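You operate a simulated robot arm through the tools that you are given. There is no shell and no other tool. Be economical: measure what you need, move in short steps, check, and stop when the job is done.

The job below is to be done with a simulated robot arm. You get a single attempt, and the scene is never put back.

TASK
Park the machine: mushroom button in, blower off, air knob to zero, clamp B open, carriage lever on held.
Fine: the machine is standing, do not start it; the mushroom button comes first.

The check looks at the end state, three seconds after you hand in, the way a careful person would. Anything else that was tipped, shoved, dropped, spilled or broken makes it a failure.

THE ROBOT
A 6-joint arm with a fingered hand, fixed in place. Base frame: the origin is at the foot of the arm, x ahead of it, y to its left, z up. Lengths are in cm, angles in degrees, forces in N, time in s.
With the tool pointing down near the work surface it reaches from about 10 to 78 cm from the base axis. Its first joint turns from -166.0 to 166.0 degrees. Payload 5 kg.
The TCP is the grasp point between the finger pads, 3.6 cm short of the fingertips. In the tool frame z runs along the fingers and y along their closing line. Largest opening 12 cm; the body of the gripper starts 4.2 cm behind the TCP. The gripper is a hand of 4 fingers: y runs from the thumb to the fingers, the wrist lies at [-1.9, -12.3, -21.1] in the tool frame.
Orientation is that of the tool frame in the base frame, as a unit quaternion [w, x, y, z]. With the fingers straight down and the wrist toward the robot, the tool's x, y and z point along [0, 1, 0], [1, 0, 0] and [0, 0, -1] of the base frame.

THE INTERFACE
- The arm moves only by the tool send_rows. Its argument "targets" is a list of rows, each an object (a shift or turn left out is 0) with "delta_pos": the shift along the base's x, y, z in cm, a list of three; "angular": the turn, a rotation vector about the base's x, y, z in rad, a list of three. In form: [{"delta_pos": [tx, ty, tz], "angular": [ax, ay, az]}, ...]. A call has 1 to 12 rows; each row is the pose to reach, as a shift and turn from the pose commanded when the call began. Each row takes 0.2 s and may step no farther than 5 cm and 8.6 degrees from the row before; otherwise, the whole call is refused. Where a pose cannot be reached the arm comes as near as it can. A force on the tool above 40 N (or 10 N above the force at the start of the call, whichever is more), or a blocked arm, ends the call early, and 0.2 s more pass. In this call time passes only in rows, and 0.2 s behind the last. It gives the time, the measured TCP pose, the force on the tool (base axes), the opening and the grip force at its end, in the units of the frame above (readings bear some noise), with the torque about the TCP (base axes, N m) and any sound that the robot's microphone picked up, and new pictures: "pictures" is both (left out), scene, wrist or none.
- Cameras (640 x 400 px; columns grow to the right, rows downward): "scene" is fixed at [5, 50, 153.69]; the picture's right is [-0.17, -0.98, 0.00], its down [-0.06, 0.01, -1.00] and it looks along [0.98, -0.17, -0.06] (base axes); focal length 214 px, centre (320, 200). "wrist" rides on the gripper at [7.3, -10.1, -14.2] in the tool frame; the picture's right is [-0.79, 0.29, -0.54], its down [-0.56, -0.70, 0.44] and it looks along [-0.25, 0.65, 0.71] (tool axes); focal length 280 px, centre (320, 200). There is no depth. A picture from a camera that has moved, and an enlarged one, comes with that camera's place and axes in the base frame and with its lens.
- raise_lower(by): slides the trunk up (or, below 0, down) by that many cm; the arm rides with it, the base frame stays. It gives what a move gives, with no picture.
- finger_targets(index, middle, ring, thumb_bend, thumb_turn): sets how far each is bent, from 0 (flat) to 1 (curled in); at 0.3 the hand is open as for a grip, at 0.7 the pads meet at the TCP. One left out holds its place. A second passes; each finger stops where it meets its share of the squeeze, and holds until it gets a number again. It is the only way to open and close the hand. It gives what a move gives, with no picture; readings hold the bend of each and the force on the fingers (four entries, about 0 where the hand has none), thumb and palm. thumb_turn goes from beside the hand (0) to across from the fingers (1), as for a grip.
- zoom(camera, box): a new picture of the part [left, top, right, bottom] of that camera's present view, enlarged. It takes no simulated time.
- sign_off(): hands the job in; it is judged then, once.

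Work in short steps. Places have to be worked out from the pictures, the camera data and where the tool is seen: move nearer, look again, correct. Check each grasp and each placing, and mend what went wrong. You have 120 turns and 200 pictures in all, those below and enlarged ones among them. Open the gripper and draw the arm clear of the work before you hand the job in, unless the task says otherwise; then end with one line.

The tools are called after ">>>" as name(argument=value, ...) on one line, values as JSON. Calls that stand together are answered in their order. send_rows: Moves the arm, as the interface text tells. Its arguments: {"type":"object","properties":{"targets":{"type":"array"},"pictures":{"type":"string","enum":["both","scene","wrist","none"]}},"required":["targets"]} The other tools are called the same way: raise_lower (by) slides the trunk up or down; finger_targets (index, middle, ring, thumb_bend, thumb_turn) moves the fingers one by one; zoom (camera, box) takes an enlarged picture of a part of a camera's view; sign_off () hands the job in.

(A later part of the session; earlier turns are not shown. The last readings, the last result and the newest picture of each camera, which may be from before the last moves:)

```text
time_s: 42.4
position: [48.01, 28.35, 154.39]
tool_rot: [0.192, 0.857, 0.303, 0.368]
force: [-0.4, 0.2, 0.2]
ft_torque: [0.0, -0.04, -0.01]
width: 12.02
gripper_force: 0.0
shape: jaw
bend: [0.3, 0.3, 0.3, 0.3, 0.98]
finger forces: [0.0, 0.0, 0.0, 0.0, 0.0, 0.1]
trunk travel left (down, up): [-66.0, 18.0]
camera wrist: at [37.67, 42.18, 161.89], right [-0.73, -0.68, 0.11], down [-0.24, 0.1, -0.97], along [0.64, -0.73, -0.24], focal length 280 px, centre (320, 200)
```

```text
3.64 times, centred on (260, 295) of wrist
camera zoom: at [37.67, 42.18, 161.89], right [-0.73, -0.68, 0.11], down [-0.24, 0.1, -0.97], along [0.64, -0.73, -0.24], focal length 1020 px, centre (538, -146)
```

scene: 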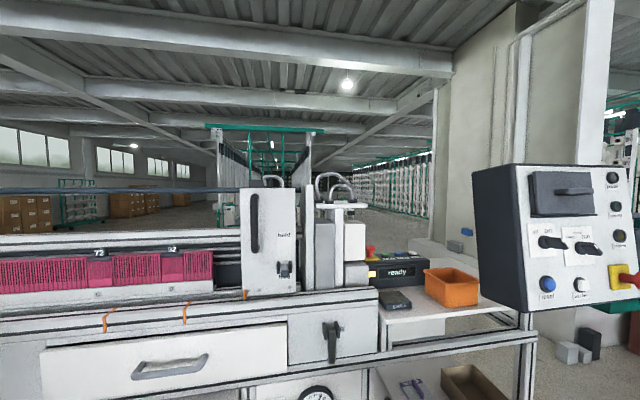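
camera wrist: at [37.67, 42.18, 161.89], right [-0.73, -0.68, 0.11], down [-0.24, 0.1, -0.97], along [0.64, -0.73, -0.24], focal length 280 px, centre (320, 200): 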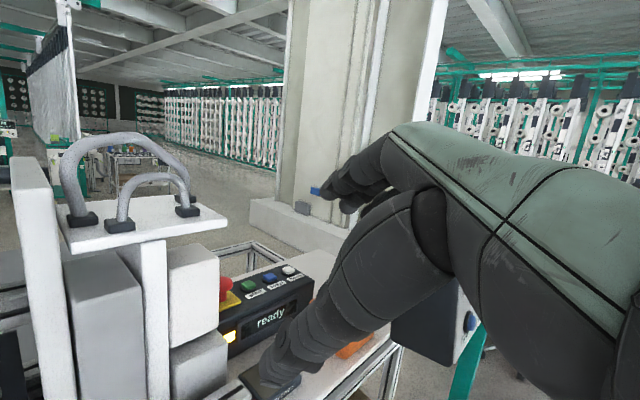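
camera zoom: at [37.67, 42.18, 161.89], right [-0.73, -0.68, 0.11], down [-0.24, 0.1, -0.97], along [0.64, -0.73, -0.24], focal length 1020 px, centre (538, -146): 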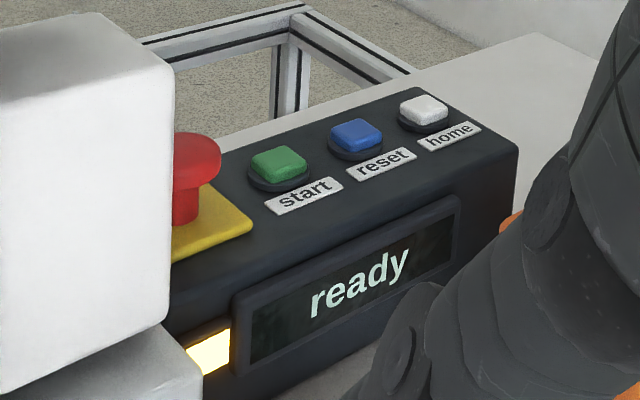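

The console on the machine's own table is live ("ready", amber lamp), while the pedestal box is dark. I take the console mushroom at ≈(86.5,14.5,128.5), pinch the fingers closed as a pusher, and align the hand to point forward-down at y≈13.5.

>>> finger_targets(index=0.7, middle=0.7, ring=0.7, thumb_bend=0.7, thumb_turn=1)

>>> send_rows(targets=[{"delta_pos": [0, -2, 0], "angular": [-0.074, 0.028, 0.096]}, {"delta_pos": [0, -4, 0], "angular": [-0.147, 0.056, 0.193]}, {"delta_pos": [0, -6, 0], "angular": [-0.221, 0.084, 0.289]}, {"delta_pos": [0, -8, 0], "angular": [-0.295, 0.111, 0.385]}, {"delta_pos": [0, -10, 0], "angular": [-0.369, 0.139, 0.481]}, {"delta_pos": [0, -12, 0], "angular": [-0.442, 0.167, 0.578]}, {"delta_pos": [0, -15, 0], "angular": [-0.516, 0.195, 0.674]}])

```text
time_s: 43.4
position: [48.18, 28.24, 154.41]
tool_rot: [0.192, 0.858, 0.303, 0.367]
force: [-0.3, 0.3, 0.0]
ft_torque: [0.02, -0.03, -0.01]
width: 0.62
gripper_force: 0.1
shape: fingers
bend: [0.7, 0.7, 0.7, 0.7, 1.0]
finger forces: [0.1, 0.0, 0.1, 0.1, 0.1, 0.0]
trunk travel left (down, up): [-66.0, 18.0]
```

```text
time_s: 45.0
position: [45.77, 21.83, 153.48]
tool_rot: [0.267, 0.673, 0.645, 0.245]
force: [-0.2, -0.1, 0.7]
ft_torque: [-0.01, -0.02, 0.01]
width: 0.59
gripper_force: 0.0
shape: fingers
bend: [0.7, 0.7, 0.7, 0.7, 1.0]
finger forces: [0.1, 0.0, 0.1, 0.0, 0.0, 0.0]
out of reach, approached as far as the arm can: row 6, 7
trunk travel left (down, up): [-66.0, 18.0]
camera wrist: at [29.15, 30.09, 157.03], right [-0.19, -0.77, 0.61], down [-0.25, -0.56, -0.79], along [0.95, -0.3, -0.08], focal length 280 px, centre (320, 200)
```

scene: 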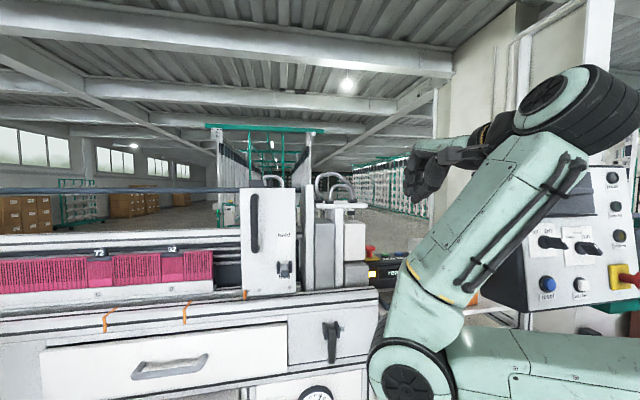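
wrist: 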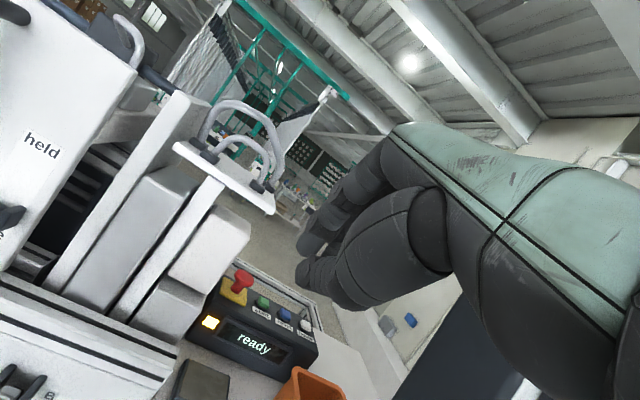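

Orientation is right (forward-down); this view also gives the mushroom at ≈(86.5,15,128). I move forward above the side table, still short of and above the console.

>>> send_rows(targets=[{"delta_pos": [3.5, -3, 0]}, {"delta_pos": [7, -6, 0]}, {"delta_pos": [11, -8, 0]}, {"delta_pos": [15.5, -8.3, 0]}, {"delta_pos": [20, -8.3, -1]}, {"delta_pos": [24, -8.3, -3]}, {"delta_pos": [28, -8.3, -5]}, {"delta_pos": [31, -8.3, -7]}])

```text
time_s: 46.8
position: [76.7, 13.47, 146.2]
tool_rot: [0.267, 0.674, 0.644, 0.245]
force: [-0.2, 0.1, -0.5]
ft_torque: [-0.04, 0.05, -0.01]
width: 0.6
gripper_force: 0.1
shape: fingers
bend: [0.7, 0.7, 0.7, 0.7, 1.0]
finger forces: [0.0, 0.0, 0.1, 0.0, 0.1, 0.1]
out of reach, approached as far as the arm can: row 1, 2, 3, 4
trunk travel left (down, up): [-66.0, 18.0]
camera wrist: at [60.23, 21.75, 149.86], right [-0.19, -0.77, 0.6], down [-0.25, -0.56, -0.79], along [0.95, -0.3, -0.08], focal length 280 px, centre (320, 200)
```

scene: 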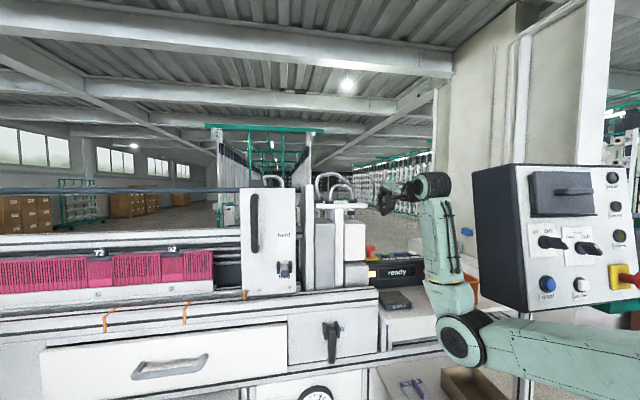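
wrist: 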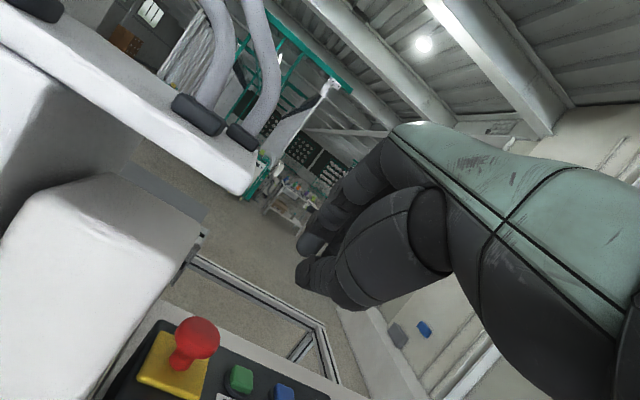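

The mushroom shows at ≈(86,15,129), with the white block's right face at y≈22. I move forward and down in small steps, keeping the hand slightly right (y≈12.8) to clear the block.

>>> send_rows(targets=[{"delta_pos": [3, -0.7, -2]}, {"delta_pos": [5, -0.7, -5]}, {"delta_pos": [7, -0.7, -8]}])

```text
time_s: 47.6
position: [83.98, 12.99, 138.39]
tool_rot: [0.266, 0.673, 0.645, 0.245]
force: [-0.1, 0.1, -0.9]
ft_torque: [-0.01, -0.02, 0.01]
width: 0.59
gripper_force: 0.1
shape: fingers
bend: [0.7, 0.7, 0.7, 0.7, 1.0]
finger forces: [0.0, 0.0, 0.1, 0.0, 0.1, 0.1]
trunk travel left (down, up): [-66.0, 18.0]
camera wrist: at [67.4, 21.17, 141.87], right [-0.19, -0.77, 0.61], down [-0.25, -0.56, -0.79], along [0.95, -0.3, -0.08], focal length 280 px, centre (320, 200)
```

scene: 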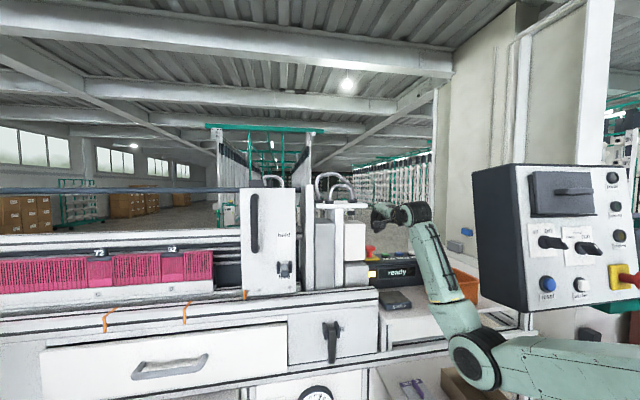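
wrist: 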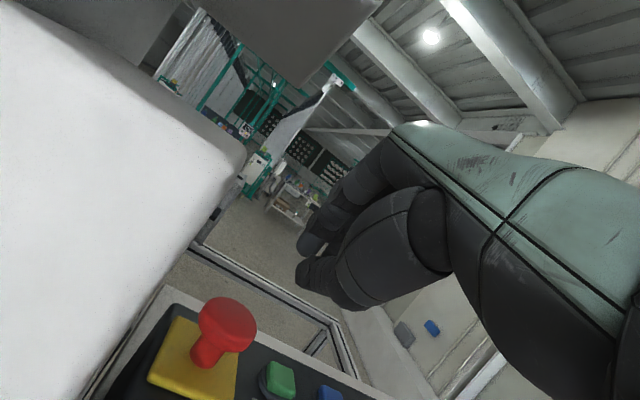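

The fingertips are ~6 cm above and slightly right of the mushroom (≈85.7,15.1,129). I shift left 1 cm and descend toward contact.

>>> send_rows(targets=[{"delta_pos": [-0.6, 1.2, -2]}, {"delta_pos": [-0.6, 1.2, -4]}, {"delta_pos": [-0.6, 1.2, -5.2]}], pictures="wrist")

```text
time_s: 48.4
position: [83.2, 13.98, 133.11]
tool_rot: [0.266, 0.674, 0.644, 0.245]
force: [0.0, -0.6, -0.2]
ft_torque: [-0.02, 0.0, -0.03]
width: 0.61
gripper_force: 0.0
shape: fingers
bend: [0.7, 0.7, 0.7, 0.7, 1.0]
finger forces: [0.1, 0.1, 0.1, 0.0, 0.1, 0.0]
trunk travel left (down, up): [-66.0, 18.0]
camera wrist: at [66.65, 22.28, 136.7], right [-0.19, -0.77, 0.61], down [-0.25, -0.56, -0.79], along [0.95, -0.3, -0.08], focal length 280 px, centre (320, 200)
```

wrist: 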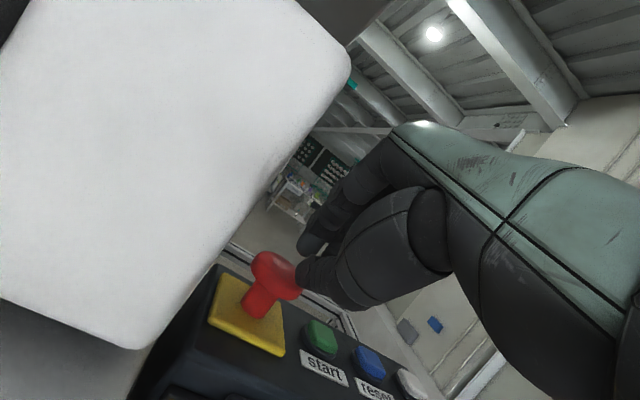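

The tip is ~1.7 cm right of the cap centre, and the block's right face is at y≈21. I lift 1 cm, yaw the fingers slightly left and shift left so the body stays clear, then come down.

>>> send_rows(targets=[{"delta_pos": [0, 0, 1.5], "angular": [0, 0, 0.1]}, {"delta_pos": [0, 1.2, 1.5], "angular": [0, 0, 0.2]}], pictures="wrist")

```text
time_s: 49.0
position: [83.1, 15.23, 134.75]
tool_rot: [0.24, 0.605, 0.709, 0.271]
force: [-0.1, -0.1, 0.3]
ft_torque: [-0.01, 0.0, -0.03]
width: 0.62
gripper_force: 0.0
shape: fingers
bend: [0.7, 0.7, 0.7, 0.7, 1.0]
finger forces: [0.0, 0.0, 0.0, 0.0, 0.1, 0.0]
trunk travel left (down, up): [-66.0, 18.0]
camera wrist: at [65.3, 20.08, 138.27], right [-0.03, -0.8, 0.61], down [-0.13, -0.6, -0.79], along [0.99, -0.11, -0.08], focal length 280 px, centre (320, 200)
```

wrist: 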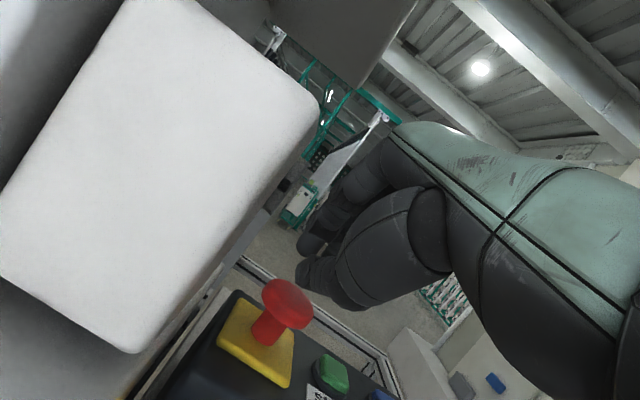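

The tip is now directly above the mushroom cap (≈85.6,15.3). I press straight down in small steps, watching the force.

>>> send_rows(targets=[{"delta_pos": [0, 0, -1.5]}, {"delta_pos": [0, 0, -2.3]}, {"delta_pos": [0, 0, -3]}, {"delta_pos": [0, 0, -3.6]}], pictures="wrist")

```text
time_s: 50.0
position: [83.21, 15.23, 131.08]
tool_rot: [0.242, 0.606, 0.707, 0.271]
force: [1.5, 0.2, 0.4]
ft_torque: [0.0, -0.01, 0.01]
width: 0.61
gripper_force: 0.3
shape: fingers
bend: [0.7, 0.7, 0.7, 0.7, 1.0]
finger forces: [0.1, 0.4, 0.0, 0.0, 0.1, 0.0]
trunk travel left (down, up): [-66.0, 18.0]
camera wrist: at [65.37, 20.1, 134.6], right [-0.03, -0.8, 0.61], down [-0.13, -0.6, -0.79], along [0.99, -0.11, -0.08], focal length 280 px, centre (320, 200)
```

wrist: 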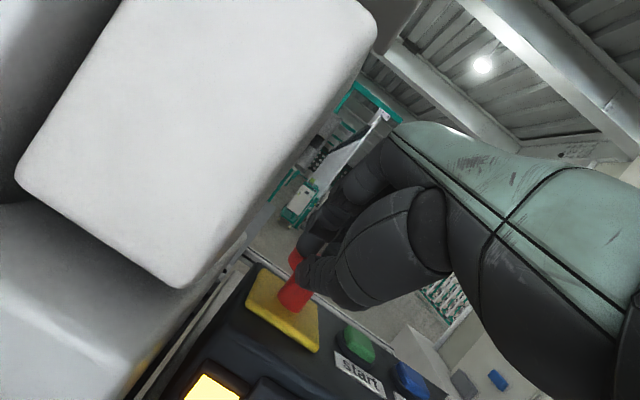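

Contact is light and the cap seems to be going down. I press further in small steps.

>>> send_rows(targets=[{"delta_pos": [0, 0, -0.6]}, {"delta_pos": [0, 0, -1.2]}, {"delta_pos": [0, 0, -1.8]}], pictures="wrist")

>>> zoom(camera="wrist", box=[200, 220, 380, 400])

>>> zoom(camera="scene", box=[340, 190, 460, 300])

```text
time_s: 50.8
position: [82.84, 15.18, 129.7]
tool_rot: [0.243, 0.606, 0.706, 0.273]
force: [-3.3, -0.4, 15.3]
ft_torque: [-0.13, -0.45, -0.08]
width: 0.59
gripper_force: 7.7
shape: fingers
bend: [0.7, 0.67, 0.7, 0.7, 1.0]
finger forces: [0.1, 15.9, 0.1, 0.2, 0.1, 0.1]
trunk travel left (down, up): [-66.0, 18.0]
heard: click
camera wrist: at [64.98, 20.03, 133.15], right [-0.04, -0.8, 0.6], down [-0.12, -0.6, -0.79], along [0.99, -0.11, -0.07], focal length 280 px, centre (320, 200)
```

wrist: 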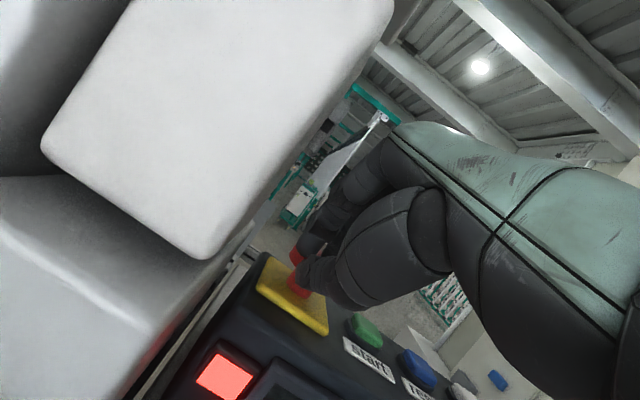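

```text
2.22 times, centred on (290, 310) of wrist
camera zoom: at [64.98, 20.03, 133.15], right [-0.04, -0.8, 0.6], down [-0.12, -0.6, -0.79], along [0.99, -0.11, -0.07], focal length 623 px, centre (387, -44)
```

zoom: 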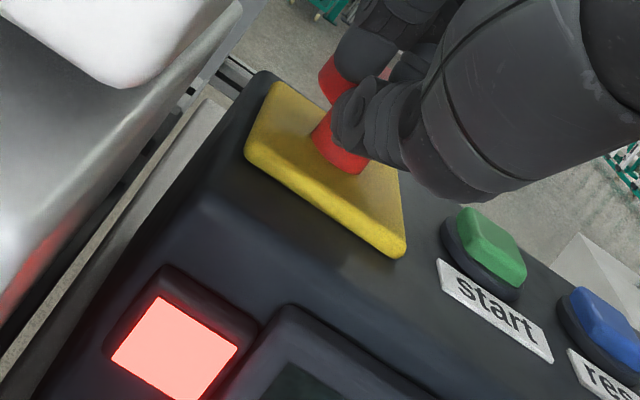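

```text
3.64 times, centred on (400, 245) of scene
camera zoom: at [5.0, 50.0, 153.69], right [-0.17, -0.98, 0.0], down [-0.06, 0.01, -1.0], along [0.98, -0.17, -0.06], focal length 780 px, centre (29, 36)
```

zoom: 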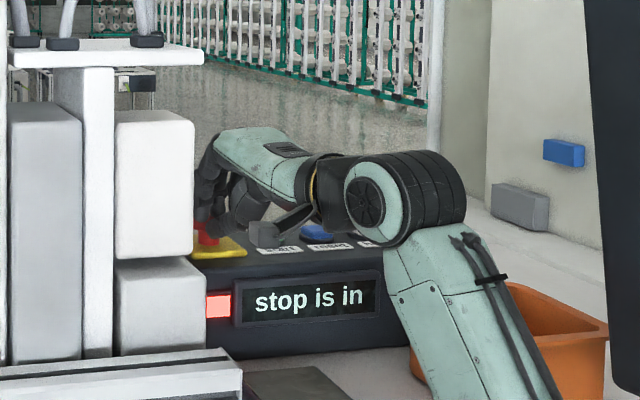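

A click was heard and the display reads "stop is in". I withdraw upward gently, checking that the cap isn't pulled along.

>>> send_rows(targets=[{"delta_pos": [0, 0, 1.0]}, {"delta_pos": [0, 0, 2.0]}, {"delta_pos": [0, 0, 4]}, {"delta_pos": [-1, -0.5, 8]}], pictures="wrist")

>>> zoom(camera="scene", box=[340, 190, 460, 300])

```text
time_s: 51.8
position: [82.07, 14.65, 137.13]
tool_rot: [0.24, 0.606, 0.709, 0.27]
force: [-0.9, -0.6, -0.2]
ft_torque: [-0.01, 0.0, -0.02]
width: 0.57
gripper_force: 0.0
shape: fingers
bend: [0.7, 0.7, 0.7, 0.7, 1.0]
finger forces: [0.0, 0.0, 0.1, 0.0, 0.1, 0.0]
trunk travel left (down, up): [-66.0, 18.0]
camera wrist: at [64.2, 19.38, 140.62], right [-0.03, -0.8, 0.61], down [-0.13, -0.6, -0.79], along [0.99, -0.11, -0.08], focal length 280 px, centre (320, 200)
```

wrist: 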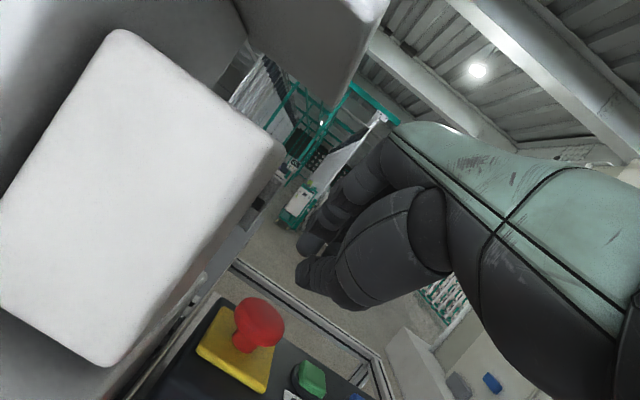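

```text
3.64 times, centred on (400, 245) of scene
camera zoom: at [5.0, 50.0, 153.69], right [-0.17, -0.98, 0.0], down [-0.06, 0.01, -1.0], along [0.98, -0.17, -0.06], focal length 780 px, centre (29, 36)
```

zoom: 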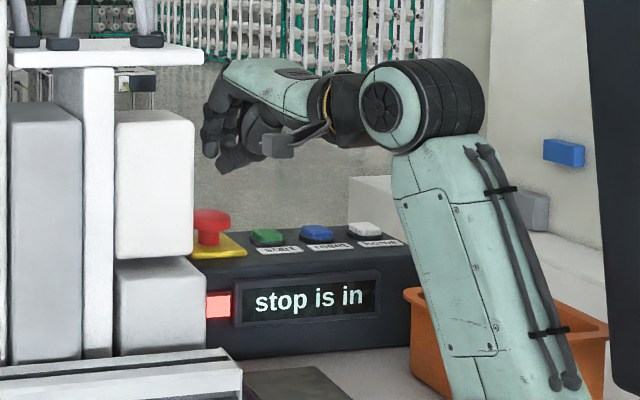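

The stop is latched in. I retreat upward and back, then move left in front of the carriage lever.

>>> send_rows(targets=[{"delta_pos": [-2, -1, 4]}, {"delta_pos": [-5, -1.5, 7]}, {"delta_pos": [-9, -2, 9]}, {"delta_pos": [-13, -2, 9]}, {"delta_pos": [-17, -1, 9]}, {"delta_pos": [-21, 1, 9]}, {"delta_pos": [-24, 4.5, 8]}, {"delta_pos": [-27, 8, 6]}, {"delta_pos": [-30, 11.5, 4]}, {"delta_pos": [-32, 15, 2]}, {"delta_pos": [-34, 19, 0]}], pictures="both")

```text
refused: row 8 steps farther than a row can; nothing moved
```

Row spacing was slightly over the limit; I smooth it out.

>>> send_rows(targets=[{"delta_pos": [-2, -1, 4]}, {"delta_pos": [-5, -1.5, 7]}, {"delta_pos": [-9, -2, 9]}, {"delta_pos": [-13, -2, 9]}, {"delta_pos": [-17, -1, 9]}, {"delta_pos": [-21, 1, 9]}, {"delta_pos": [-24, 4.5, 8]}, {"delta_pos": [-27, 8, 7]}, {"delta_pos": [-30, 11.5, 6]}, {"delta_pos": [-32, 15, 4]}, {"delta_pos": [-33, 19, 2.5]}, {"delta_pos": [-34, 23, 1]}], pictures="both")

```text
time_s: 54.4
position: [48.23, 37.99, 138.22]
tool_rot: [0.242, 0.606, 0.708, 0.27]
force: [-0.2, 0.2, 0.3]
ft_torque: [-0.01, 0.02, -0.03]
width: 0.58
gripper_force: 0.1
shape: fingers
bend: [0.7, 0.7, 0.7, 0.7, 1.0]
finger forces: [0.0, 0.0, 0.0, 0.0, 0.0, 0.0]
trunk travel left (down, up): [-66.0, 18.0]
camera wrist: at [30.34, 42.7, 141.75], right [-0.04, -0.79, 0.61], down [-0.13, -0.6, -0.79], along [0.99, -0.11, -0.08], focal length 280 px, centre (320, 200)
```

scene: 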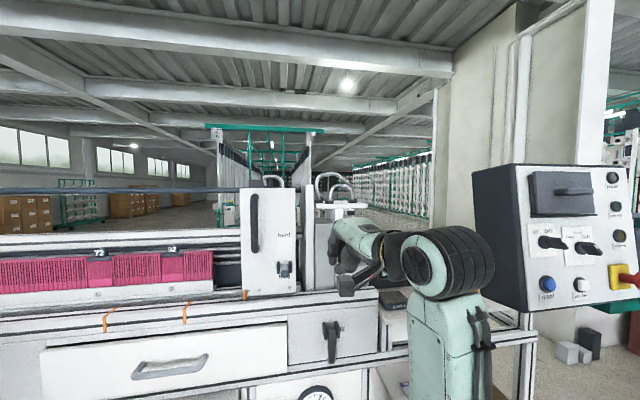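
wrist: 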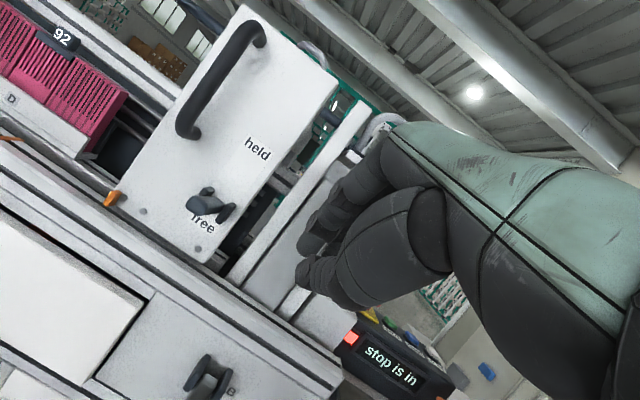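

>>> zoom(camera="wrist", box=[160, 120, 300, 270])

>>> zoom(camera="scene", box=[235, 180, 325, 300])

>>> zoom(camera="wrist", box=[150, 320, 280, 400])

```text
2.67 times, centred on (230, 195) of wrist
camera zoom: at [30.34, 42.7, 141.75], right [-0.04, -0.79, 0.61], down [-0.13, -0.6, -0.79], along [0.99, -0.11, -0.08], focal length 748 px, centre (560, 213)
```

zoom: 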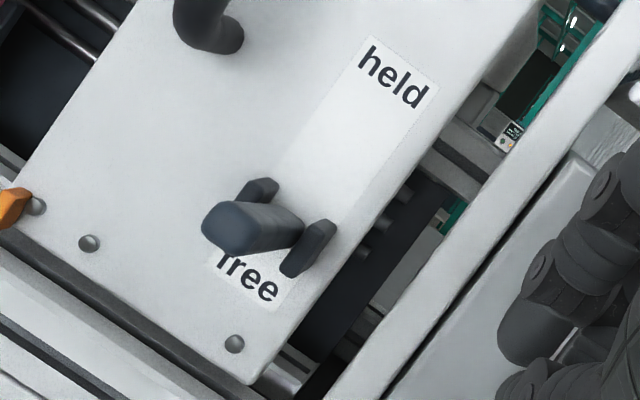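

```text
3.33 times, centred on (280, 240) of scene
camera zoom: at [5.0, 50.0, 153.69], right [-0.17, -0.98, 0.0], down [-0.06, 0.01, -1.0], along [0.98, -0.17, -0.06], focal length 715 px, centre (453, 67)
```

zoom: 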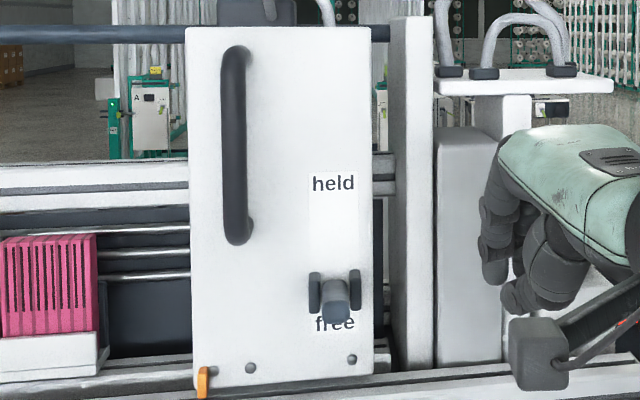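

```text
4.92 times, centred on (215, 360) of wrist
camera zoom: at [30.34, 42.7, 141.75], right [-0.04, -0.79, 0.61], down [-0.13, -0.6, -0.79], along [0.99, -0.11, -0.08], focal length 1380 px, centre (837, -588)
```

zoom: 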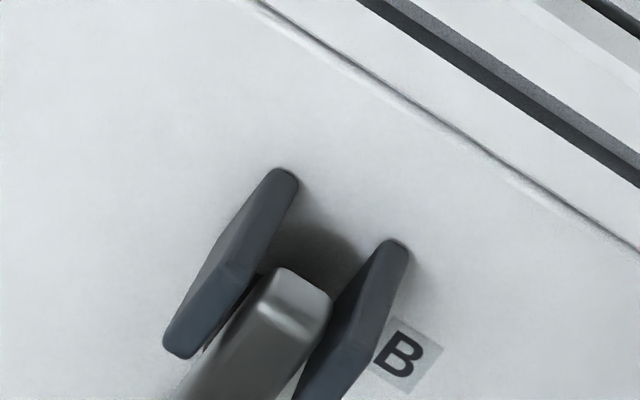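

The lever tip is at ≈(61.8,49.7,130.4), sticking straight out at "free"; "held" is at z≈140 above. I pitch the fingers to horizontal and go below and in front of the lever.

>>> send_rows(targets=[{"delta_pos": [0, 2, -2], "angular": [0.027, -0.133, 0]}, {"delta_pos": [0, 4, -4], "angular": [0.053, -0.267, 0]}, {"delta_pos": [0, 6, -6], "angular": [0.08, -0.4, 0]}, {"delta_pos": [0, 8, -8], "angular": [0.107, -0.533, 0]}, {"delta_pos": [0, 9, -10], "angular": [0.133, -0.667, 0]}, {"delta_pos": [0, 10, -12], "angular": [0.16, -0.8, 0]}], pictures="both")

```text
time_s: 55.8
position: [48.08, 47.81, 126.16]
tool_rot: [0.45, 0.468, 0.536, 0.539]
force: [0.5, 0.1, -0.7]
ft_torque: [0.02, 0.01, -0.01]
width: 0.6
gripper_force: 0.2
shape: fingers
bend: [0.7, 0.7, 0.7, 0.7, 1.0]
finger forces: [0.0, 0.0, 0.0, 0.0, 0.0, 0.0]
trunk travel left (down, up): [-66.0, 18.0]
camera wrist: at [32.9, 53.05, 116.46], right [-0.41, -0.87, 0.28], down [0.51, -0.47, -0.72], along [0.76, -0.15, 0.64], focal length 280 px, centre (320, 200)
```

scene: 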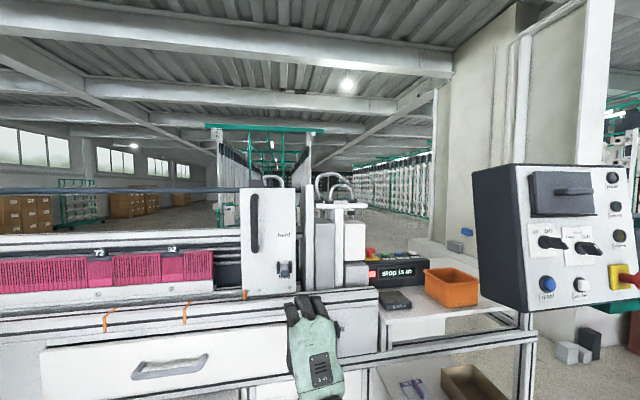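
wrist: 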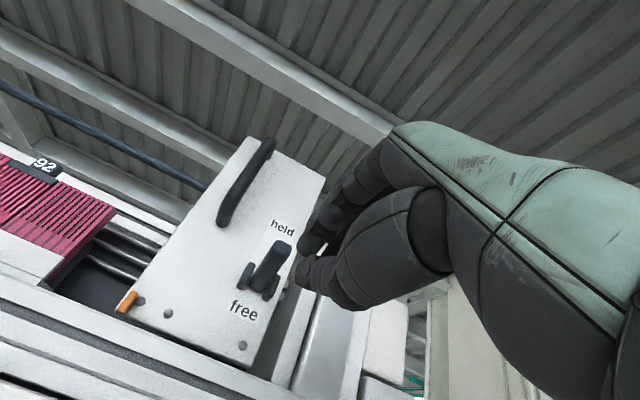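

The view shows the lever between its ears with "held" above. I move the pinched tips under the lever (tip to x≈63.5, y≈49.6, z≈126).

>>> send_rows(targets=[{"delta_pos": [4, 0.4, -0.5]}, {"delta_pos": [8, 0.8, -0.8]}, {"delta_pos": [11.6, 1.2, -0.8]}], pictures="both")

>>> zoom(camera="scene", box=[235, 220, 355, 330])

```text
time_s: 56.6
position: [59.96, 48.94, 125.63]
tool_rot: [0.45, 0.469, 0.536, 0.539]
force: [-0.2, -0.3, -0.5]
ft_torque: [0.0, 0.02, -0.01]
width: 0.61
gripper_force: 0.0
shape: fingers
bend: [0.7, 0.7, 0.7, 0.7, 1.0]
finger forces: [0.0, 0.1, 0.0, 0.1, 0.0, 0.0]
trunk travel left (down, up): [-66.0, 18.0]
camera wrist: at [44.64, 54.17, 115.75], right [-0.41, -0.87, 0.28], down [0.51, -0.47, -0.72], along [0.76, -0.15, 0.63], focal length 280 px, centre (320, 200)
```

scene: 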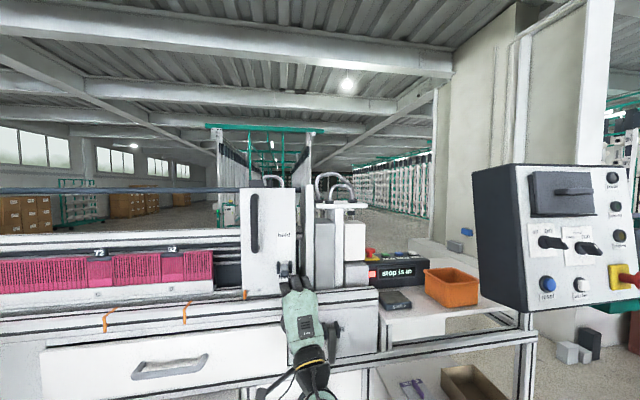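
wrist: 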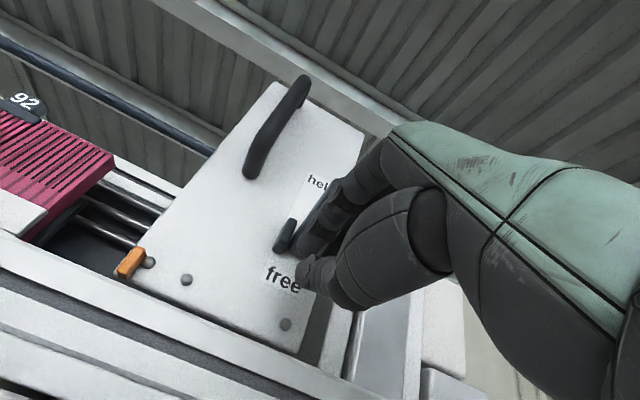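

```text
3.64 times, centred on (295, 275) of scene
camera zoom: at [5.0, 50.0, 153.69], right [-0.17, -0.98, 0.0], down [-0.06, 0.01, -1.0], along [0.98, -0.17, -0.06], focal length 780 px, centre (411, -73)
```

zoom: 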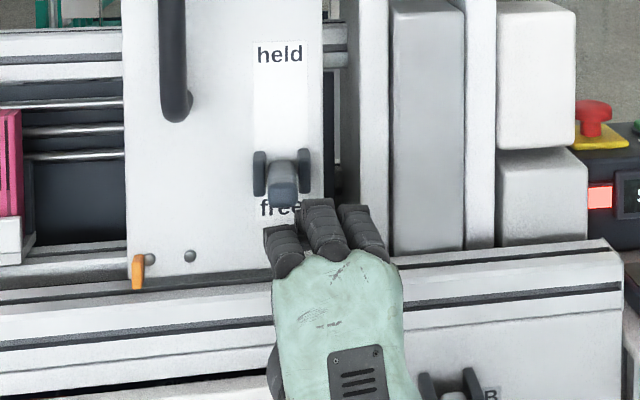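

The left finger is under the lever and the longest (middle) one is ~2.8 cm to the right. I shift left 2.8 cm, then lift gradually.

>>> send_rows(targets=[{"delta_pos": [0.5, 2.8, 0]}, {"delta_pos": [0.5, 2.8, 2]}, {"delta_pos": [0.5, 2.8, 4]}], pictures="wrist")

>>> zoom(camera="scene", box=[235, 220, 355, 330])

```text
time_s: 57.4
position: [60.26, 51.77, 129.53]
tool_rot: [0.45, 0.47, 0.535, 0.539]
force: [-2.1, -0.7, -0.2]
ft_torque: [0.03, -0.01, -0.02]
width: 0.61
gripper_force: 0.6
shape: fingers
bend: [0.7, 0.7, 0.7, 0.7, 1.0]
finger forces: [0.0, 1.4, 0.0, 0.1, 0.0, 0.1]
trunk travel left (down, up): [-66.0, 18.0]
camera wrist: at [45.06, 57.14, 119.72], right [-0.41, -0.87, 0.28], down [0.51, -0.47, -0.72], along [0.76, -0.15, 0.64], focal length 280 px, centre (320, 200)
```

wrist: 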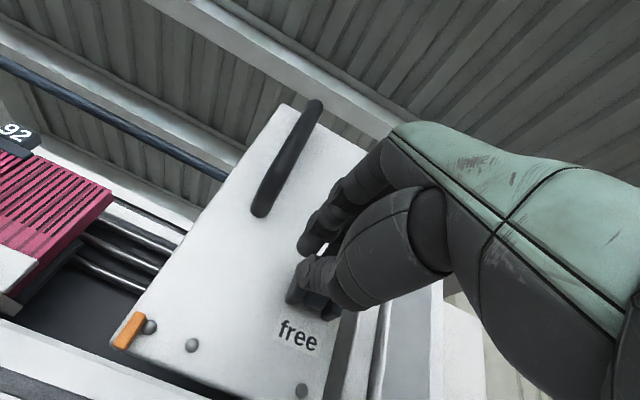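

```text
3.64 times, centred on (295, 275) of scene
camera zoom: at [5.0, 50.0, 153.69], right [-0.17, -0.98, 0.0], down [-0.06, 0.01, -1.0], along [0.98, -0.17, -0.06], focal length 780 px, centre (411, -73)
```

zoom: 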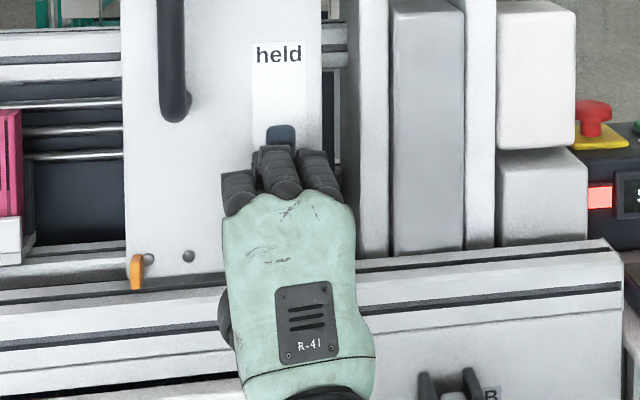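

The lever is swinging up nicely with light force. I continue up and a little forward.

>>> send_rows(targets=[{"delta_pos": [0, 0, 1.5]}, {"delta_pos": [0.5, 0, 3]}, {"delta_pos": [1.5, 0, 4.5]}], pictures="wrist")

>>> zoom(camera="scene", box=[235, 220, 355, 330])

```text
time_s: 58.2
position: [61.52, 51.74, 133.76]
tool_rot: [0.449, 0.47, 0.536, 0.539]
force: [-2.6, -0.5, -1.8]
ft_torque: [0.05, 0.05, -0.05]
width: 0.59
gripper_force: 1.4
shape: fingers
bend: [0.7, 0.71, 0.7, 0.7, 1.0]
finger forces: [0.0, 2.2, 1.0, 0.0, 0.1, 0.0]
trunk travel left (down, up): [-66.0, 18.0]
camera wrist: at [46.37, 56.97, 124.11], right [-0.41, -0.87, 0.28], down [0.51, -0.47, -0.72], along [0.76, -0.15, 0.64], focal length 280 px, centre (320, 200)
```

wrist: 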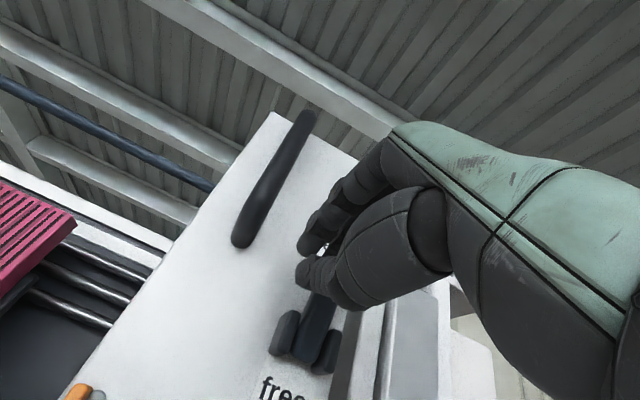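

```text
3.64 times, centred on (295, 275) of scene
camera zoom: at [5.0, 50.0, 153.69], right [-0.17, -0.98, 0.0], down [-0.06, 0.01, -1.0], along [0.98, -0.17, -0.06], focal length 780 px, centre (411, -73)
```

zoom: 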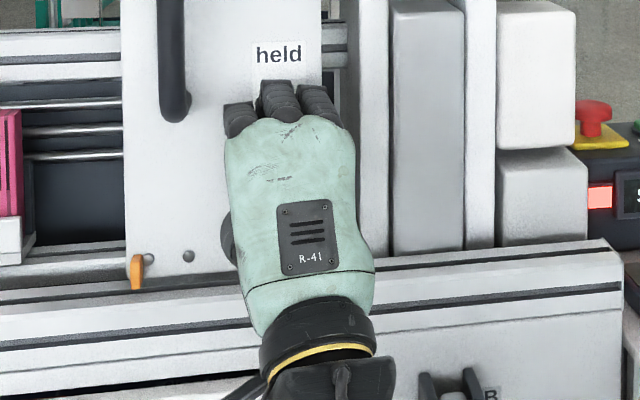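

The lever is nearly upright and behind the fingertips. I push forward gently to seat it.

>>> send_rows(targets=[{"delta_pos": [0.6, 0, 0.3]}, {"delta_pos": [1.2, 0, 0.3]}, {"delta_pos": [1.8, 0, 0.3]}], pictures="wrist")

```text
time_s: 59.0
position: [62.24, 51.81, 134.73]
tool_rot: [0.452, 0.467, 0.533, 0.543]
force: [-39.6, -9.0, -5.2]
ft_torque: [0.2, -0.41, -0.97]
width: 0.63
gripper_force: 20.5
shape: fingers
bend: [0.7, 0.73, 0.73, 0.7, 1.0]
finger forces: [0.1, 29.1, 12.2, 0.0, 0.0, 0.0]
trunk travel left (down, up): [-66.0, 18.0]
stopped in row 3: the force on the tool passed its limit at 42 N (the readings are from after the stop); the commanded pose is now the measured one
camera wrist: at [47.11, 57.04, 124.87], right [-0.41, -0.87, 0.27], down [0.52, -0.47, -0.72], along [0.75, -0.15, 0.64], focal length 280 px, centre (320, 200)
```

wrist: 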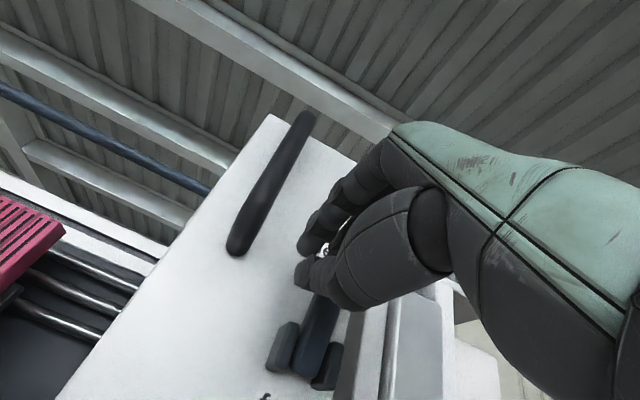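

Firm resistance, so the lever should be at its stop. I back off and check its position.

>>> send_rows(targets=[{"delta_pos": [-2, 0, 0]}, {"delta_pos": [-6, 0, -1]}, {"delta_pos": [-10, 0, -3]}, {"delta_pos": [-13, 0, -6]}], pictures="wrist")

>>> zoom(camera="scene", box=[235, 180, 355, 290])

>>> zoom(camera="wrist", box=[160, 150, 340, 340])

```text
time_s: 60.0
position: [50.36, 51.64, 128.34]
tool_rot: [0.45, 0.47, 0.534, 0.539]
force: [-0.4, 0.1, 0.0]
ft_torque: [-0.01, -0.01, 0.02]
width: 0.6
gripper_force: 0.2
shape: fingers
bend: [0.7, 0.7, 0.7, 0.7, 1.0]
finger forces: [0.0, 0.0, 0.0, 0.1, 0.0, 0.1]
trunk travel left (down, up): [-66.0, 18.0]
camera wrist: at [35.2, 57.03, 118.47], right [-0.41, -0.87, 0.28], down [0.51, -0.47, -0.72], along [0.75, -0.15, 0.64], focal length 280 px, centre (320, 200)
```

wrist: 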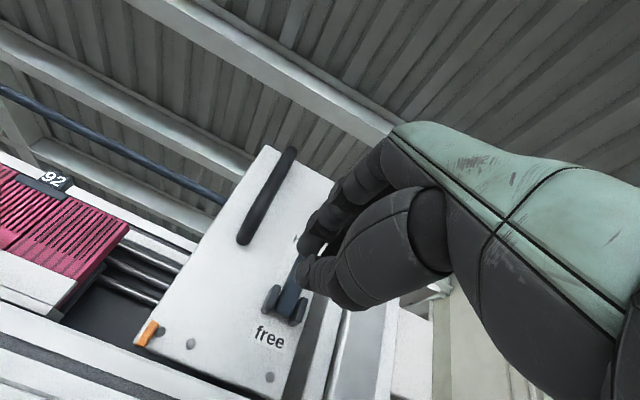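

```text
3.64 times, centred on (295, 235) of scene
camera zoom: at [5.0, 50.0, 153.69], right [-0.17, -0.98, 0.0], down [-0.06, 0.01, -1.0], along [0.98, -0.17, -0.06], focal length 780 px, centre (411, 73)
```

zoom: 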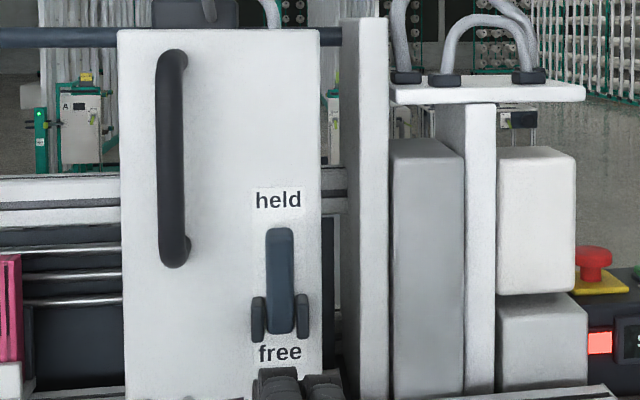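

```text
2.11 times, centred on (250, 245) of wrist
camera zoom: at [35.2, 57.03, 118.47], right [-0.41, -0.87, 0.28], down [0.51, -0.47, -0.72], along [0.75, -0.15, 0.64], focal length 590 px, centre (467, 105)
```

zoom: 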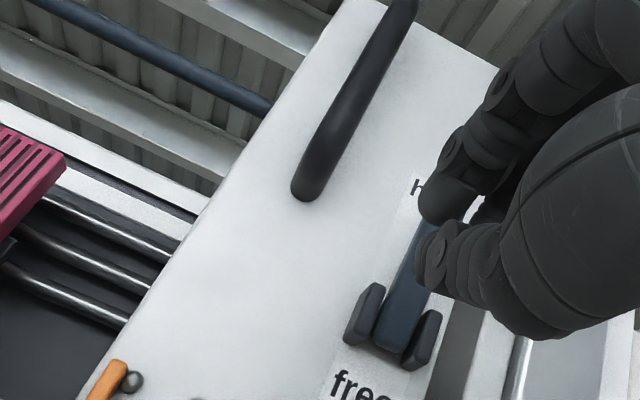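

The carriage lever is up at "held". Next is clamp B, its lever hanging from z≈112 to 101 at (63.4,36.4). I roll the hand so it closes along y and bring it in front of the clamp.

>>> send_rows(targets=[{"delta_pos": [-0.2, -1.2, -1.8], "angular": [0.1285, 0.009, -0.011]}, {"delta_pos": [-0.3, -2.4, -3.7], "angular": [0.257, 0.018, -0.022]}, {"delta_pos": [-0.4, -3.7, -5.5], "angular": [0.3855, 0.027, -0.034]}, {"delta_pos": [-0.4, -4.9, -7.4], "angular": [0.514, 0.036, -0.045]}, {"delta_pos": [-0.4, -6.1, -9.2], "angular": [0.6425, 0.045, -0.056]}, {"delta_pos": [-0.4, -7.3, -11], "angular": [0.771, 0.054, -0.067]}, {"delta_pos": [-0.4, -8.5, -12.9], "angular": [0.8995, 0.063, -0.079]}, {"delta_pos": [-0.4, -9.8, -14.7], "angular": [1.028, 0.072, -0.09]}, {"delta_pos": [-0.4, -11, -16.6], "angular": [1.1565, 0.081, -0.101]}, {"delta_pos": [-0.4, -12.2, -18.4], "angular": [1.285, 0.09, -0.112]}, {"delta_pos": [-0.4, -13.4, -20.2], "angular": [1.4135, 0.099, -0.124]}, {"delta_pos": [-0.4, -14.6, -22], "angular": [1.542, 0.108, -0.135]}], pictures="both")

```text
time_s: 62.6
position: [49.91, 37.12, 106.19]
tool_rot: [0.0, 0.707, -0.002, 0.707]
force: [0.4, -0.9, 0.6]
ft_torque: [-0.02, -0.01, -0.01]
width: 0.56
gripper_force: 0.1
shape: fingers
bend: [0.7, 0.7, 0.7, 0.7, 1.0]
finger forces: [0.0, 0.1, 0.0, 0.1, 0.0, 0.0]
trunk travel left (down, up): [-66.0, 18.0]
camera wrist: at [35.79, 47.5, 113.55], right [-0.54, -0.29, -0.79], down [0.45, 0.7, -0.56], along [0.71, -0.66, -0.25], focal length 280 px, centre (320, 200)
```

scene: 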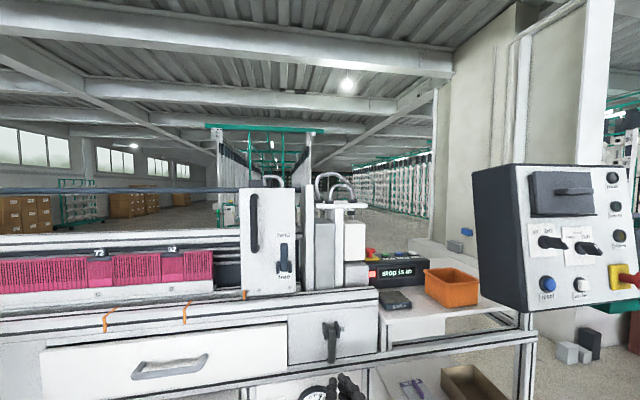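
wrist: 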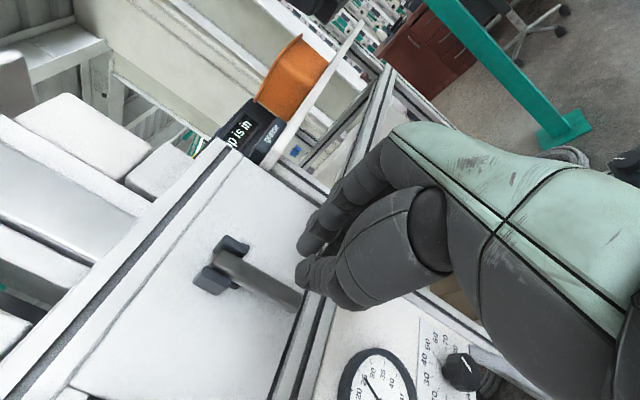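

The orientation is ideal: the fingers point at the clamp lever with the closing line along y. I open to ~6 cm and approach to straddle the lever's lower end.

>>> finger_targets(index=0.5, middle=0.5, ring=0.5, thumb_bend=0.5)

>>> send_rows(targets=[{"delta_pos": [3, -0.5, -1]}, {"delta_pos": [6, -0.7, -1.4]}], pictures="both")

>>> zoom(camera="scene", box=[270, 290, 390, 400])

```text
time_s: 63.6
position: [49.92, 37.3, 106.29]
tool_rot: [0.002, 0.707, -0.002, 0.707]
force: [-0.5, -0.1, 0.0]
ft_torque: [-0.02, -0.04, 0.05]
width: 6.34
gripper_force: 0.0
shape: fingers
bend: [0.5, 0.5, 0.5, 0.5, 1.0]
finger forces: [0.0, 0.0, 0.0, 0.1, 0.1, 0.0]
trunk travel left (down, up): [-66.0, 18.0]
```

```text
time_s: 64.2
position: [55.61, 36.2, 105.4]
tool_rot: [0.003, 0.709, 0.001, 0.706]
force: [0.0, -0.6, 0.2]
ft_torque: [0.02, 0.04, 0.02]
width: 6.37
gripper_force: 0.0
shape: fingers
bend: [0.5, 0.5, 0.5, 0.5, 1.0]
finger forces: [0.0, 0.1, 0.0, 0.1, 0.0, 0.0]
out of reach, approached as far as the arm can: row 2
trunk travel left (down, up): [-66.0, 18.0]
camera wrist: at [41.61, 46.48, 112.64], right [-0.55, -0.29, -0.79], down [0.44, 0.7, -0.56], along [0.71, -0.65, -0.25], focal length 280 px, centre (320, 200)
```

scene: 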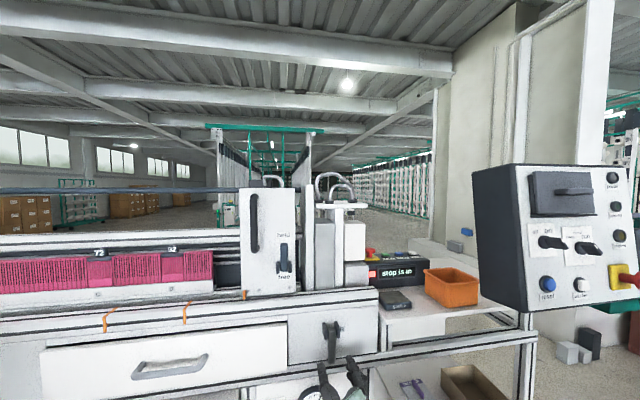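
wrist: 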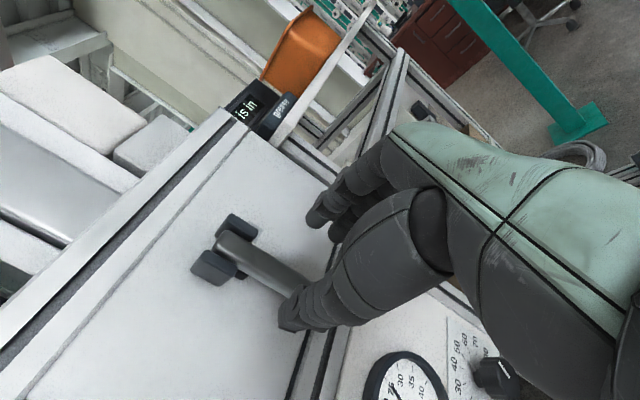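

```text
3.64 times, centred on (330, 345) of scene
camera zoom: at [5.0, 50.0, 153.69], right [-0.17, -0.98, 0.0], down [-0.06, 0.01, -1.0], along [0.98, -0.17, -0.06], focal length 780 px, centre (284, -327)
```

zoom: 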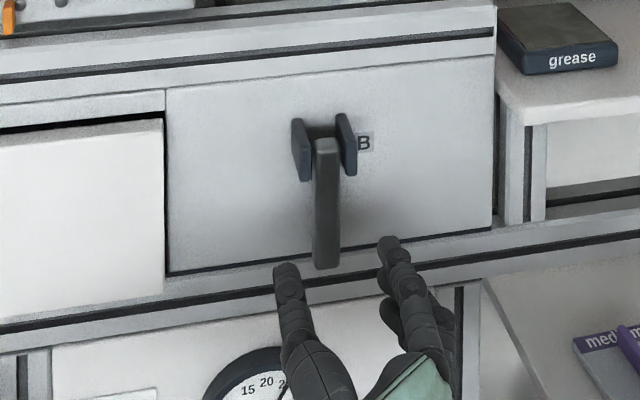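

The hand straddles the lever properly, but reach ended at x≈55.6. I change the shoulder height by backing off, lowering the trunk 15 cm and raising the hand again.

>>> send_rows(targets=[{"delta_pos": [-4, 0, 2]}, {"delta_pos": [-7, 1, 5]}], pictures="none")

>>> raise_lower(by=-18)

>>> send_rows(targets=[{"delta_pos": [0, 0, 4]}, {"delta_pos": [0, 0, 8]}, {"delta_pos": [0, 0, 11.5]}, {"delta_pos": [3, -0.5, 11.5]}, {"delta_pos": [6, -0.5, 11.5]}], pictures="none")

```text
time_s: 64.8
position: [48.57, 37.14, 110.35]
tool_rot: [0.001, 0.707, 0.0, 0.707]
force: [-0.4, 0.2, -0.3]
ft_torque: [-0.01, -0.03, -0.01]
width: 6.36
gripper_force: 0.1
shape: fingers
bend: [0.5, 0.5, 0.5, 0.5, 1.0]
finger forces: [0.0, 0.0, 0.1, 0.0, 0.1, 0.0]
trunk travel left (down, up): [-66.0, 18.0]
```

```text
time_s: 66.8
position: [48.6, 37.12, 92.23]
tool_rot: [0.002, 0.707, 0.0, 0.707]
force: [0.9, 0.6, 0.4]
ft_torque: [0.0, 0.01, 0.03]
width: 6.38
gripper_force: 0.1
shape: fingers
bend: [0.5, 0.5, 0.5, 0.5, 1.0]
finger forces: [0.0, 0.1, 0.0, 0.0, 0.0, 0.1]
trunk travel left (down, up): [-48.0, 36.0]
```

```text
time_s: 68.0
position: [54.67, 36.72, 103.61]
tool_rot: [0.002, 0.707, -0.001, 0.707]
force: [1.2, 0.5, 0.0]
ft_torque: [0.01, -0.02, 0.01]
width: 6.35
gripper_force: 0.0
shape: fingers
bend: [0.5, 0.5, 0.5, 0.5, 1.0]
finger forces: [0.0, 0.0, 0.1, 0.1, 0.1, 0.0]
trunk travel left (down, up): [-48.0, 36.0]
```

Reachable now. I move in so the fingers straddle the lever's lower part (TCP x≈62.3, z≈104.8).

>>> send_rows(targets=[{"delta_pos": [3, -0.2, 1.2]}, {"delta_pos": [6, -0.2, 1.2]}, {"delta_pos": [7.6, -0.2, 1.2]}], pictures="wrist")

>>> zoom(camera="scene", box=[270, 290, 390, 400])

```text
time_s: 68.8
position: [62.25, 36.39, 104.83]
tool_rot: [0.003, 0.707, 0.0, 0.707]
force: [-0.1, 0.5, 0.1]
ft_torque: [0.02, 0.01, -0.01]
width: 6.38
gripper_force: 0.0
shape: fingers
bend: [0.5, 0.5, 0.5, 0.5, 1.0]
finger forces: [0.0, 0.0, 0.1, 0.1, 0.0, 0.0]
trunk travel left (down, up): [-48.0, 36.0]
camera wrist: at [48.15, 46.64, 112.09], right [-0.54, -0.29, -0.79], down [0.44, 0.7, -0.56], along [0.71, -0.66, -0.25], focal length 280 px, centre (320, 200)
```

wrist: 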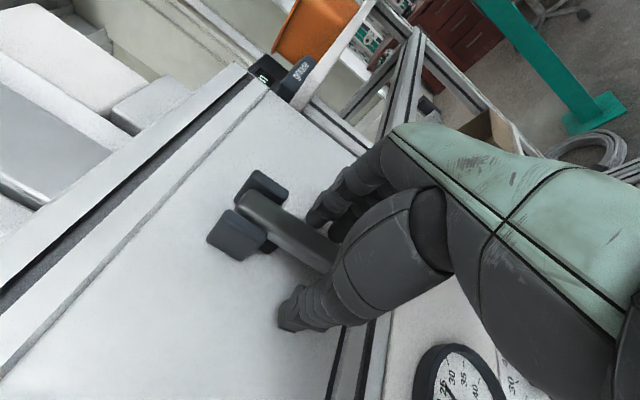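

```text
3.64 times, centred on (330, 345) of scene
camera zoom: at [5.0, 50.0, 153.69], right [-0.17, -0.98, 0.0], down [-0.06, 0.01, -1.0], along [0.98, -0.17, -0.06], focal length 780 px, centre (284, -327)
```

zoom: 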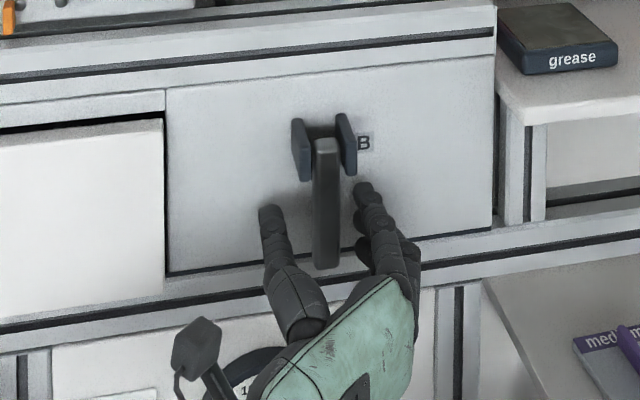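

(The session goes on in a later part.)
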